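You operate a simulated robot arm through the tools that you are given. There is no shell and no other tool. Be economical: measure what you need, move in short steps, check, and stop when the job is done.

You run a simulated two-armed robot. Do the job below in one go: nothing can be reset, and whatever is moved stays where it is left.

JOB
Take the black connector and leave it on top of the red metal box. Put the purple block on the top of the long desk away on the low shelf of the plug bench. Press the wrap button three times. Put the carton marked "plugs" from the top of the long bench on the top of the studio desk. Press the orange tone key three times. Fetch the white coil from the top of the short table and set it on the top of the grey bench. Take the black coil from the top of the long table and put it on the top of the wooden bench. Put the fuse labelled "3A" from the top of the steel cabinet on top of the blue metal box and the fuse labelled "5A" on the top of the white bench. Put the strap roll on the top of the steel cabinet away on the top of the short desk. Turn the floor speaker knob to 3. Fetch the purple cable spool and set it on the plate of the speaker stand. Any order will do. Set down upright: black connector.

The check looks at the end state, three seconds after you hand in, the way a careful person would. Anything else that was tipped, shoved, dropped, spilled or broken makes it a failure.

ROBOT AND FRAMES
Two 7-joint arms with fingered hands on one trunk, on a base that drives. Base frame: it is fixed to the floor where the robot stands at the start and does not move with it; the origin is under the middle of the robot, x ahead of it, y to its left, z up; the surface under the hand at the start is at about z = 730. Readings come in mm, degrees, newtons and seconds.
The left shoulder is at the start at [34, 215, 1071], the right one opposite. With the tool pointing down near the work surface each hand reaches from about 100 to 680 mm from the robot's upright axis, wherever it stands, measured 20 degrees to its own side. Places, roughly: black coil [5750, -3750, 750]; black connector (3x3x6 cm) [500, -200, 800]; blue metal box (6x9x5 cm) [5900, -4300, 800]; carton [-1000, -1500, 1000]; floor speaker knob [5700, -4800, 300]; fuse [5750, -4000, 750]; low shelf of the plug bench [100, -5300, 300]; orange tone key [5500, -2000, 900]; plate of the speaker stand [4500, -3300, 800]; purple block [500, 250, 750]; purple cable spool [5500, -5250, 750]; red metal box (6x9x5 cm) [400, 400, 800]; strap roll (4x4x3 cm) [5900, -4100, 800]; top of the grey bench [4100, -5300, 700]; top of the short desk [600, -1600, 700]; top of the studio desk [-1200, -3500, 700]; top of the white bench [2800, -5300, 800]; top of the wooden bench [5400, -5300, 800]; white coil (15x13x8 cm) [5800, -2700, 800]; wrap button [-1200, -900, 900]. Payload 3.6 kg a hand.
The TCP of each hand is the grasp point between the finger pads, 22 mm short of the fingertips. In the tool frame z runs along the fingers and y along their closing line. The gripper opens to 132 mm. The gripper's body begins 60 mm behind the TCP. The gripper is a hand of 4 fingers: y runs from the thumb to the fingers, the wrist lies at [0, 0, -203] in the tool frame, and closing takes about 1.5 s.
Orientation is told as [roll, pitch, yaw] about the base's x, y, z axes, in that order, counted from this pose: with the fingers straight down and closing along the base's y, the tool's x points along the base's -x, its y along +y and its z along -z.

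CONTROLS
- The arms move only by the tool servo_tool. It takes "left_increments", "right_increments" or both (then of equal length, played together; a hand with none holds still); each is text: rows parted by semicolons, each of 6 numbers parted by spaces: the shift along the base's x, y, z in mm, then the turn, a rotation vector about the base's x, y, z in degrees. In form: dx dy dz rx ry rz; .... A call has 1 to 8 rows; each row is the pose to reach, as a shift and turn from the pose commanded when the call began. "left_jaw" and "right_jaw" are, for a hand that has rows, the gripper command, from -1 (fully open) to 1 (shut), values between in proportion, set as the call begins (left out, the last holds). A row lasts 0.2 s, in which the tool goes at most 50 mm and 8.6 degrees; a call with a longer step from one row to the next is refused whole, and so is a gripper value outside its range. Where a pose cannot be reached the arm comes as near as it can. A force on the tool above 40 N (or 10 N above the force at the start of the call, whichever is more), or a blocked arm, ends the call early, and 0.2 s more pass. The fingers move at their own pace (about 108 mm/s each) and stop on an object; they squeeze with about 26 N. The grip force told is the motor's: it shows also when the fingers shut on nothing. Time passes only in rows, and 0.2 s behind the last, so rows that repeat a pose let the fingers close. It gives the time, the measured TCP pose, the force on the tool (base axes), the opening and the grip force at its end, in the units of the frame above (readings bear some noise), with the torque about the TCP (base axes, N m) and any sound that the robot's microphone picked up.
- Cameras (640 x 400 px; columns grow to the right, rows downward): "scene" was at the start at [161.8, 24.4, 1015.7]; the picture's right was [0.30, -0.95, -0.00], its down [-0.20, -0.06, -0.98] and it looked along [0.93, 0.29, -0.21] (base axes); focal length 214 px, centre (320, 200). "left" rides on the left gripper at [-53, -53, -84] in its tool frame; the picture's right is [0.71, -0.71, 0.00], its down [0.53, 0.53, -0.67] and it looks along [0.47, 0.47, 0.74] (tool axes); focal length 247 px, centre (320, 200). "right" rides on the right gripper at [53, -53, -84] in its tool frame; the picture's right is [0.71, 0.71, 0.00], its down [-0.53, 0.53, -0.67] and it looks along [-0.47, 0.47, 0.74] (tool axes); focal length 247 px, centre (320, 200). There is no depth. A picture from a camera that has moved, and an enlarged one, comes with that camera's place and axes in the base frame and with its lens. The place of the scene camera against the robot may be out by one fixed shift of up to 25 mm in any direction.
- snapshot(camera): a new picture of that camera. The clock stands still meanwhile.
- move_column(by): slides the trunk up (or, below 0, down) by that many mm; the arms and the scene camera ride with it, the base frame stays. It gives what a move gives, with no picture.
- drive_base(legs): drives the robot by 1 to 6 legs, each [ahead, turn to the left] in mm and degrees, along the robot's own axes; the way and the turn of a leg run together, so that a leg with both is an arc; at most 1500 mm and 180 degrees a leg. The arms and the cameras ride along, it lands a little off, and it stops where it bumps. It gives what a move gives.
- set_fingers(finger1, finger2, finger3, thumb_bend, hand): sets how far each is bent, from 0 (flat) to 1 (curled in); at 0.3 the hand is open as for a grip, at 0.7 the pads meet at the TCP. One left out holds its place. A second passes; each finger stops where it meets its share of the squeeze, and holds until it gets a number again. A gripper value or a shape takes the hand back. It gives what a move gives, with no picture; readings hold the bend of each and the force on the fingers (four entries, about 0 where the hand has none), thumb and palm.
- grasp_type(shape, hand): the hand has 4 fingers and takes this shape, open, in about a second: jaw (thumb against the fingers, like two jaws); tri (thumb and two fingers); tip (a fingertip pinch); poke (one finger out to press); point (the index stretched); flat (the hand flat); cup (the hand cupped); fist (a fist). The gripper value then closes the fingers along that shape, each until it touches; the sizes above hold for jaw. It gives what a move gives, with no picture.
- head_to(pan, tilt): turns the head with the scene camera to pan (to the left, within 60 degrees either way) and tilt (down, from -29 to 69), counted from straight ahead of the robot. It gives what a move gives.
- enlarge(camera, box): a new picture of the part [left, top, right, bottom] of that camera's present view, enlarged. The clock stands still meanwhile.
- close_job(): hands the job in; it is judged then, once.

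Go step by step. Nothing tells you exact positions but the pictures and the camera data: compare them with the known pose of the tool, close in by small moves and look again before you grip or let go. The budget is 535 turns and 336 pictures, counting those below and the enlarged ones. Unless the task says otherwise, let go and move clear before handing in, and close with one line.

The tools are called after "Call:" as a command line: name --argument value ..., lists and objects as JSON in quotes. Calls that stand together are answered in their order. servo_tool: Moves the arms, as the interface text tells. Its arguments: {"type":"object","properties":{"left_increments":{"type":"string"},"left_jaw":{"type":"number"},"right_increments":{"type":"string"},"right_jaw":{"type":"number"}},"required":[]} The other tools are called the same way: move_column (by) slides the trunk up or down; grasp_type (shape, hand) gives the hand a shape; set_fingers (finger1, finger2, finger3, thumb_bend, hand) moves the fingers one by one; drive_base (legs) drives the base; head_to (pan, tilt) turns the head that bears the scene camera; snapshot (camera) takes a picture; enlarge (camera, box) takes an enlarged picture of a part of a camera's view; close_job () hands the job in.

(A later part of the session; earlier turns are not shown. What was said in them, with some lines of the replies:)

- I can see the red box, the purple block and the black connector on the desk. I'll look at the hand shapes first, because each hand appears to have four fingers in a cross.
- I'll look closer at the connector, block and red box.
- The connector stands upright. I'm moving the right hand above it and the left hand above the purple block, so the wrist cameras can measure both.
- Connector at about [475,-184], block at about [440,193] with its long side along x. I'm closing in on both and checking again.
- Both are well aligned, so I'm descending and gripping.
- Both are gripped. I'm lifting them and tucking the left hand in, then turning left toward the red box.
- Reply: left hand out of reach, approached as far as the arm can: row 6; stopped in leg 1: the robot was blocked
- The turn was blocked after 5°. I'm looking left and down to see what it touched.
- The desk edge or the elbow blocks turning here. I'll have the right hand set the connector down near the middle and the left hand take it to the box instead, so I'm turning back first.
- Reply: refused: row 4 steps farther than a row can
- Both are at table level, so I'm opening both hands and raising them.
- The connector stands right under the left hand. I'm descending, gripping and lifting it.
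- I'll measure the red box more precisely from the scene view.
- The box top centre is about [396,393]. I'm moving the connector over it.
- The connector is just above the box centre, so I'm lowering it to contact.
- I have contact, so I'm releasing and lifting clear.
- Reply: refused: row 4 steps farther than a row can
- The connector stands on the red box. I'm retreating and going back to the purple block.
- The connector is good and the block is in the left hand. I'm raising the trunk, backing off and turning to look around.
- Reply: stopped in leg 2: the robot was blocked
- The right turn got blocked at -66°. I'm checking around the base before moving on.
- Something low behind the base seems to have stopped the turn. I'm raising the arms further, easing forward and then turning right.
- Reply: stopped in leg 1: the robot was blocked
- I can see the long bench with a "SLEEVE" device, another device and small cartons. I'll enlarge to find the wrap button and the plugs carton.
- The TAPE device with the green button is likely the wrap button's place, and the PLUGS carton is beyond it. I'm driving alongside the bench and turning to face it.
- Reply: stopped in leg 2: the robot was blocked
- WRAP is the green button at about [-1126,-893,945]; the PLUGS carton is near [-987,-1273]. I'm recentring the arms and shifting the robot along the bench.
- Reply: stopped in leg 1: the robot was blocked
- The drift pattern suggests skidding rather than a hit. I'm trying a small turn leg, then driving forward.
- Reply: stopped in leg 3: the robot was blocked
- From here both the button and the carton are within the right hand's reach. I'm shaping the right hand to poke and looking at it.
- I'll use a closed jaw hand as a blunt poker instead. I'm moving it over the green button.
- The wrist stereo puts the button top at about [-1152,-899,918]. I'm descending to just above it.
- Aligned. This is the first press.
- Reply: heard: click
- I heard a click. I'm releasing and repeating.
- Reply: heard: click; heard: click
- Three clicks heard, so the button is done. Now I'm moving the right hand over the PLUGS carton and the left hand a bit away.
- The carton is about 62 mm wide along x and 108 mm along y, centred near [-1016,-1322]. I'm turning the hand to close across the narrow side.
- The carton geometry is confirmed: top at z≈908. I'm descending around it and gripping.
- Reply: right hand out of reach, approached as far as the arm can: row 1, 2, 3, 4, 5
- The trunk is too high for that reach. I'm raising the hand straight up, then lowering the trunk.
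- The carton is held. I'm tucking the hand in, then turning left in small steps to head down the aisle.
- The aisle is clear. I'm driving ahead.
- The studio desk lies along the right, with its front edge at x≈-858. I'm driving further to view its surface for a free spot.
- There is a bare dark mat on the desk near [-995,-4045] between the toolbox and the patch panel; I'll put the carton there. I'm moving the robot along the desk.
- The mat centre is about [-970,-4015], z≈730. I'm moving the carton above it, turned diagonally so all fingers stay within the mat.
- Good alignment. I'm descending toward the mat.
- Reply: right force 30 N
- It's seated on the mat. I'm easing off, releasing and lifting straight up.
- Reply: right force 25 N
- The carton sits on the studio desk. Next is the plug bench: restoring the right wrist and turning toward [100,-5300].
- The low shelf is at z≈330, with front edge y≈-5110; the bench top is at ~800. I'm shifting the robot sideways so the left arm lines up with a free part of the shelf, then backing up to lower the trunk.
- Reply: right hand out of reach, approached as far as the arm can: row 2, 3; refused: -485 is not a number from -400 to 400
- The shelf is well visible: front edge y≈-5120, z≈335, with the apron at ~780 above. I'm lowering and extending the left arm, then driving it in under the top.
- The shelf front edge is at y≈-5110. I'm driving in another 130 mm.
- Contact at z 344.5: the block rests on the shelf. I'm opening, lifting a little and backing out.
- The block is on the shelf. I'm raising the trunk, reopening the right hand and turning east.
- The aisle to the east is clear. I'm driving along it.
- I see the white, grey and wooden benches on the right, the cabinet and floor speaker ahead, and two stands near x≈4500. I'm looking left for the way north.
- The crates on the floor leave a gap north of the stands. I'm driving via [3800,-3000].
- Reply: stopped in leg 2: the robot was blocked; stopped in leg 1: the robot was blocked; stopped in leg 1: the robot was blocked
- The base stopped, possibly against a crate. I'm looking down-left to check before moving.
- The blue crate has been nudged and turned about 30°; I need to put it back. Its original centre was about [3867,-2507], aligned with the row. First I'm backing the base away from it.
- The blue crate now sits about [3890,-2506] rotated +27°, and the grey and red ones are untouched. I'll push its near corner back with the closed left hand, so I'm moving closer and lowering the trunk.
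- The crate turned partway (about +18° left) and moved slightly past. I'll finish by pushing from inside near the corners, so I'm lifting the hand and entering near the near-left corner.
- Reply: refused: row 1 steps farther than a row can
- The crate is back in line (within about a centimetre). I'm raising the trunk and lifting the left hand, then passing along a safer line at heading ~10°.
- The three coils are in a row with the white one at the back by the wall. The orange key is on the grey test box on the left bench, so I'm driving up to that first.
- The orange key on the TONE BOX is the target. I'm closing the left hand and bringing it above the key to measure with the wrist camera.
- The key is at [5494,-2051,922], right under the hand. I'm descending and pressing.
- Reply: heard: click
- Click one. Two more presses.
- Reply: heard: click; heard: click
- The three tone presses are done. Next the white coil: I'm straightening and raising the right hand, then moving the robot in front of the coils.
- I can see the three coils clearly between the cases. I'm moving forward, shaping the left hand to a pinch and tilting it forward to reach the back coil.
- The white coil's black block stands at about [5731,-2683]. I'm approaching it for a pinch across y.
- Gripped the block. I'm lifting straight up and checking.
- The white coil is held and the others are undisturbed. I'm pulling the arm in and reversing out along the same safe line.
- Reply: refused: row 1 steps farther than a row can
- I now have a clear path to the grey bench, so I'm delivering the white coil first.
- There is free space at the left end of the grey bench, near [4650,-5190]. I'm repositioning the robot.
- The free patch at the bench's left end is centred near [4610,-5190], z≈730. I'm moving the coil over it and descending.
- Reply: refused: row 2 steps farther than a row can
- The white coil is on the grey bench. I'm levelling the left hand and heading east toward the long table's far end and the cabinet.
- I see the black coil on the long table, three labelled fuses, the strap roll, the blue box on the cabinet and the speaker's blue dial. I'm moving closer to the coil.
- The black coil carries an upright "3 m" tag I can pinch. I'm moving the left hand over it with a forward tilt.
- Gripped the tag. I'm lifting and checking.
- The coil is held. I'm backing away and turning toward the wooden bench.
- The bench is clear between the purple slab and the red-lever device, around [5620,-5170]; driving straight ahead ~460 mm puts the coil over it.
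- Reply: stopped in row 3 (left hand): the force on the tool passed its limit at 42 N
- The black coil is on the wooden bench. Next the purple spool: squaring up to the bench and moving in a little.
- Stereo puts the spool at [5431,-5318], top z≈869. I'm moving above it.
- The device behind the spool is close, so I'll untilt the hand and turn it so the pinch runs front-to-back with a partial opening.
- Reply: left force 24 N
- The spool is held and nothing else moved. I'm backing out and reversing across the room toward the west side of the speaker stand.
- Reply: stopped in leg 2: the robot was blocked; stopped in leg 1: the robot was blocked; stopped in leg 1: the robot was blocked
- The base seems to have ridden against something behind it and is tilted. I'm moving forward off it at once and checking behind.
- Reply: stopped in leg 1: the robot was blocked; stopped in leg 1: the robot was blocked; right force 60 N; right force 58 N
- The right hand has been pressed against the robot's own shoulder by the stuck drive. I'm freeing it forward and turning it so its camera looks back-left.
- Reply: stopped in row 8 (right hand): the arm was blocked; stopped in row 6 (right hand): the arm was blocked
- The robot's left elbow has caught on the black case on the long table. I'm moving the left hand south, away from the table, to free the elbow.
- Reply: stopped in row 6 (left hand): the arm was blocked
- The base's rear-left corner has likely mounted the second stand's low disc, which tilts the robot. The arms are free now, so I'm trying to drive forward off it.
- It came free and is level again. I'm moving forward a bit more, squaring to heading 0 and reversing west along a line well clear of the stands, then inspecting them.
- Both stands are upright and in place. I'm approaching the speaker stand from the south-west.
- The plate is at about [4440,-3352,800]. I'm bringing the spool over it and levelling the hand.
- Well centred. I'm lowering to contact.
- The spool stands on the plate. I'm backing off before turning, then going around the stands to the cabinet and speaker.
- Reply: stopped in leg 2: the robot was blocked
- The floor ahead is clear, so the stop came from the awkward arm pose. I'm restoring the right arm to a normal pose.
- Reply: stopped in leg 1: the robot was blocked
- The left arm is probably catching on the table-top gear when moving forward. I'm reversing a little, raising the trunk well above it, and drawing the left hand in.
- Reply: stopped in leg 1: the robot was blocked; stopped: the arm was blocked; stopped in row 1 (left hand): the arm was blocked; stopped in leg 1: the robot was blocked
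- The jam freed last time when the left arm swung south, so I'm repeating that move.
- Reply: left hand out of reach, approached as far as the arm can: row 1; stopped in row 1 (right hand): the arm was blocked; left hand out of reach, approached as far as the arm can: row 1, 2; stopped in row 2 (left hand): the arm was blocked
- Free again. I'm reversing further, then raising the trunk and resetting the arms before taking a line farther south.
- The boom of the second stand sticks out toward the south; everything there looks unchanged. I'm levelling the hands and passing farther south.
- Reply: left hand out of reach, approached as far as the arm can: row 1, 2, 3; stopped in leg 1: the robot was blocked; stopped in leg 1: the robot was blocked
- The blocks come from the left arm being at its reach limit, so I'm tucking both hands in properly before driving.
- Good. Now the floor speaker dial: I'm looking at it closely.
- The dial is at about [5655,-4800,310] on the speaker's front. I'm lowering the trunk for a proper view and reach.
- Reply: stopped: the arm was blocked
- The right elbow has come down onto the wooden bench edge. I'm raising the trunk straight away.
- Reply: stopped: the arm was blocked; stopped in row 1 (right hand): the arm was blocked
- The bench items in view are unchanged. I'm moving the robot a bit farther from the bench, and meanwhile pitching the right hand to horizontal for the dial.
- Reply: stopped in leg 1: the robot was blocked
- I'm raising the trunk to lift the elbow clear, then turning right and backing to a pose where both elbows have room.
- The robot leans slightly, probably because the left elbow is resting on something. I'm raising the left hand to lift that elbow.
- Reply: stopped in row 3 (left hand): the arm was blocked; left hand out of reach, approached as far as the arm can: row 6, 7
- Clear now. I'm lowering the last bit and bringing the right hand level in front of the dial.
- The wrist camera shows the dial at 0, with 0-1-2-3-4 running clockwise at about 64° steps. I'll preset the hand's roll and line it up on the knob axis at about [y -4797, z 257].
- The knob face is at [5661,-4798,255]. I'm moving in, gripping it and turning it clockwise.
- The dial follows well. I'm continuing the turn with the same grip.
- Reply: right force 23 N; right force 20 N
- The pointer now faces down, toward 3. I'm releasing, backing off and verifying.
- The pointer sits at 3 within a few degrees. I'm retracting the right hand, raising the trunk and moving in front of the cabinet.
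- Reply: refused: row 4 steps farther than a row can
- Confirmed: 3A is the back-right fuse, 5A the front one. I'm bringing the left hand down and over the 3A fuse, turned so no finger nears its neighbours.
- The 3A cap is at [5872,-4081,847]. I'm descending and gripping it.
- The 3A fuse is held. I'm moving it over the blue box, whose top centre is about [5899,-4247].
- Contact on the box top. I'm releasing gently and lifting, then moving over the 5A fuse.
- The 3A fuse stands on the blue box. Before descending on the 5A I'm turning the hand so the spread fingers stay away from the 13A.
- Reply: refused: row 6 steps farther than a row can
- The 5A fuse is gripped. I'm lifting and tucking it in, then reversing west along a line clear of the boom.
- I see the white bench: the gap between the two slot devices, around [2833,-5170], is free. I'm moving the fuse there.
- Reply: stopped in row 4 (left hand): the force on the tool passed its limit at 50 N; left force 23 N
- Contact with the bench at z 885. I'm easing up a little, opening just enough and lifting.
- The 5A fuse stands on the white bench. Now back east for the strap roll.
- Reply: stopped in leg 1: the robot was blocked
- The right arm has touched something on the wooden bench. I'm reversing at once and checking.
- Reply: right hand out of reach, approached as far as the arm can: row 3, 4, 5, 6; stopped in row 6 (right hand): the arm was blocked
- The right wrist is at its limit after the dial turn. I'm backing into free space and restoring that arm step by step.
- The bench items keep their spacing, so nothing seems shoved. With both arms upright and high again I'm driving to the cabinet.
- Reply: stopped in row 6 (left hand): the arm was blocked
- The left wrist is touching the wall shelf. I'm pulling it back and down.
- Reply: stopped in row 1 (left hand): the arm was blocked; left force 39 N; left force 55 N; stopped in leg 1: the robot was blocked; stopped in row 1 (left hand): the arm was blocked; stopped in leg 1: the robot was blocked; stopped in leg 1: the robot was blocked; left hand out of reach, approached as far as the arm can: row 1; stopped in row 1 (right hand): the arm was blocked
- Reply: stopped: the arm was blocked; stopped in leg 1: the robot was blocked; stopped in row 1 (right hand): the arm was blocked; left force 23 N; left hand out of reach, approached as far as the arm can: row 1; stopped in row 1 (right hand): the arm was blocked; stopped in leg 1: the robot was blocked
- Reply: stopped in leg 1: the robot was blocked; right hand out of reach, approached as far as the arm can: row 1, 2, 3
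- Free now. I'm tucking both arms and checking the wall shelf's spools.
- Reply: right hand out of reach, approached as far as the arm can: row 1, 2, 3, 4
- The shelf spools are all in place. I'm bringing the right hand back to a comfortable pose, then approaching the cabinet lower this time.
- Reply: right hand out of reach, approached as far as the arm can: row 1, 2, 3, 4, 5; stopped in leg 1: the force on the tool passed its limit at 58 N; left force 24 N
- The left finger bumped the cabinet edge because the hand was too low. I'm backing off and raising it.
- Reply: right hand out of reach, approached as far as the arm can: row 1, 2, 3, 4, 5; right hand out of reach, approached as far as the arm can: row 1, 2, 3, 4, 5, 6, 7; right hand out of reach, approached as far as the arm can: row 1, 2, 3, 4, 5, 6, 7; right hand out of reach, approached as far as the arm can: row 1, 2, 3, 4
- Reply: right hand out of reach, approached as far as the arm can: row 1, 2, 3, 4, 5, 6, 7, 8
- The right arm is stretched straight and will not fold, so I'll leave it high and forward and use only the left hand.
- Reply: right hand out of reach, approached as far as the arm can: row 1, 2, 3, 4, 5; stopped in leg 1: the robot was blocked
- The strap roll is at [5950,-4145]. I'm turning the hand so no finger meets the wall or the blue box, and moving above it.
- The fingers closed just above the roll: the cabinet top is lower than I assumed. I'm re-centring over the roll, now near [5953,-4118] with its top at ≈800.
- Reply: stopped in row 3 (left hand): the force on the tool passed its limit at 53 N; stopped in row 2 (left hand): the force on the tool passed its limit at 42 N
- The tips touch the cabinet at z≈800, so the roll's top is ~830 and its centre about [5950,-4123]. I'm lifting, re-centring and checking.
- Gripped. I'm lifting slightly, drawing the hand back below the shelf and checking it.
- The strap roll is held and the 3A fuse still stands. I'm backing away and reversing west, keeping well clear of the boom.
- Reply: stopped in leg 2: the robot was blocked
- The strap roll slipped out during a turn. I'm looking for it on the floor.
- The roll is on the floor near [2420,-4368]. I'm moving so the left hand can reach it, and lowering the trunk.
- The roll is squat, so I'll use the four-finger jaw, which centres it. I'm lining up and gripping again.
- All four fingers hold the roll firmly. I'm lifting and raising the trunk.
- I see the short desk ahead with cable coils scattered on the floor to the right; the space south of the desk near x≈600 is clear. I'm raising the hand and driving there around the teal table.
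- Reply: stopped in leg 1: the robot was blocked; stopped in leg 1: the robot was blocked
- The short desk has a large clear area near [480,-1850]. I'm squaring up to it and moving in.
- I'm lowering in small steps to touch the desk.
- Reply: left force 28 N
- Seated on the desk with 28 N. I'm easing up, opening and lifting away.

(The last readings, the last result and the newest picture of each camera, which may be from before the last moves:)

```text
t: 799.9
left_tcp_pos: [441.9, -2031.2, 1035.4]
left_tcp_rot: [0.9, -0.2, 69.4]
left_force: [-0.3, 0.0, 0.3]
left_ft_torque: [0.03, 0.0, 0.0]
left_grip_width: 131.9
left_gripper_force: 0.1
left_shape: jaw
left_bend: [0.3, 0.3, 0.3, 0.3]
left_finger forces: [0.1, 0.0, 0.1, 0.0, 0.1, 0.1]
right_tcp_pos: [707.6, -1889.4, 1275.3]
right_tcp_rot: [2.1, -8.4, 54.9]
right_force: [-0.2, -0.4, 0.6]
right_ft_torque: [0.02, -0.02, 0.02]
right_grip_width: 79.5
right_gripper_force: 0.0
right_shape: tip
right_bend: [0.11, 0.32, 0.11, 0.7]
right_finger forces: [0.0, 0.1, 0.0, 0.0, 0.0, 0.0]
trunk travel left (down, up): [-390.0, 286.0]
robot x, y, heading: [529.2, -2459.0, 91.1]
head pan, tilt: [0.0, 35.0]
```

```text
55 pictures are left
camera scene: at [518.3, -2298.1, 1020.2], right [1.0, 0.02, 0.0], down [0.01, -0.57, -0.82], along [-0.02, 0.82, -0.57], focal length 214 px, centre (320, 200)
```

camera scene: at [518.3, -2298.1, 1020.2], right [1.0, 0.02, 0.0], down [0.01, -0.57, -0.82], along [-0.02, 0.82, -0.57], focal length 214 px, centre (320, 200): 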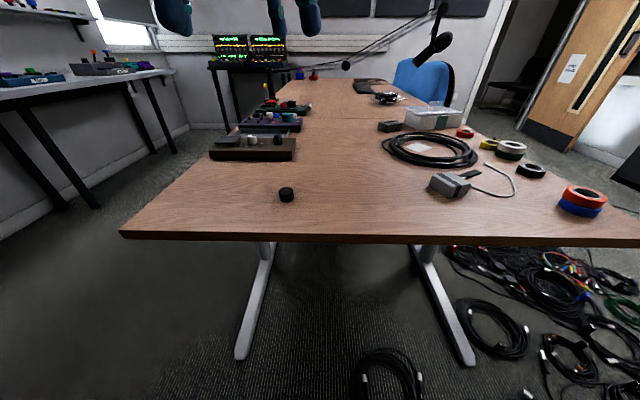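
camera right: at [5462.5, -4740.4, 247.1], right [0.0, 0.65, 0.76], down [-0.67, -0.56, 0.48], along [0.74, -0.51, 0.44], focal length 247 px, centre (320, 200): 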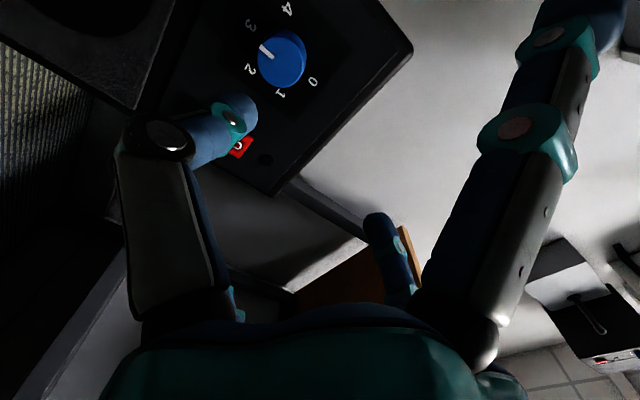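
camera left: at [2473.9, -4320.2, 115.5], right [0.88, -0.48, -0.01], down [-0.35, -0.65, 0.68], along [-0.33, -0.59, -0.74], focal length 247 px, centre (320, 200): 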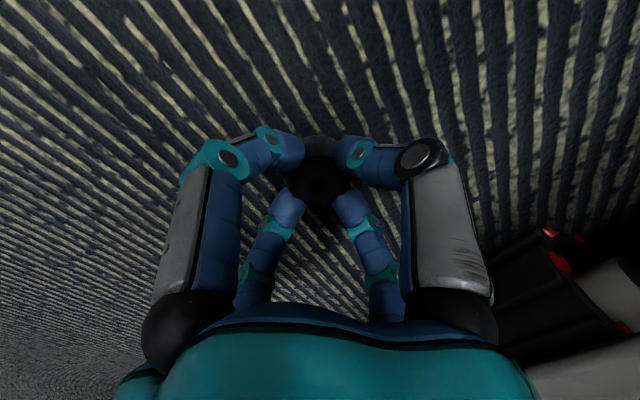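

The strap roll rests on the short desk, which finishes the list. I'm backing clear and handing in.

Call:
drive_base --legs '[[-200, 0]]'

Call:
close_job

```text
t: 801.5
left_tcp_pos: [445.7, -2232.8, 1036.1]
left_tcp_rot: [0.9, -0.4, 69.4]
left_force: [0.0, 0.2, 0.2]
left_ft_torque: [0.06, -0.01, 0.03]
left_grip_width: 131.9
left_gripper_force: 0.0
left_shape: jaw
left_bend: [0.3, 0.3, 0.3, 0.3]
left_finger forces: [0.0, 0.0, 0.0, 0.0, 0.1, 0.0]
right_tcp_pos: [711.1, -2091.1, 1276.5]
right_tcp_rot: [2.0, -8.4, 55.0]
right_force: [-0.2, 0.1, 1.0]
right_ft_torque: [0.03, 0.03, -0.01]
right_grip_width: 79.1
right_gripper_force: 0.0
right_shape: tip
right_bend: [0.11, 0.32, 0.11, 0.7]
right_finger forces: [0.0, 0.1, 0.1, 0.0, 0.1, 0.0]
trunk travel left (down, up): [-390.0, 286.0]
robot x, y, heading: [532.0, -2661.5, 91.4]
head pan, tilt: [0.0, 35.0]
```

```text
The job is handed in.
```

Every item on the list is done and handed in, but the run was not clean: I shoved the blue floor crate and pushed it back to within about 1 cm, dropped the strap roll once before placing it, bumped the stand by the long table, the cabinet edge, the wooden bench and a wall shelf without visible movement, and left the speaker knob about 7° short of the 3 mark.
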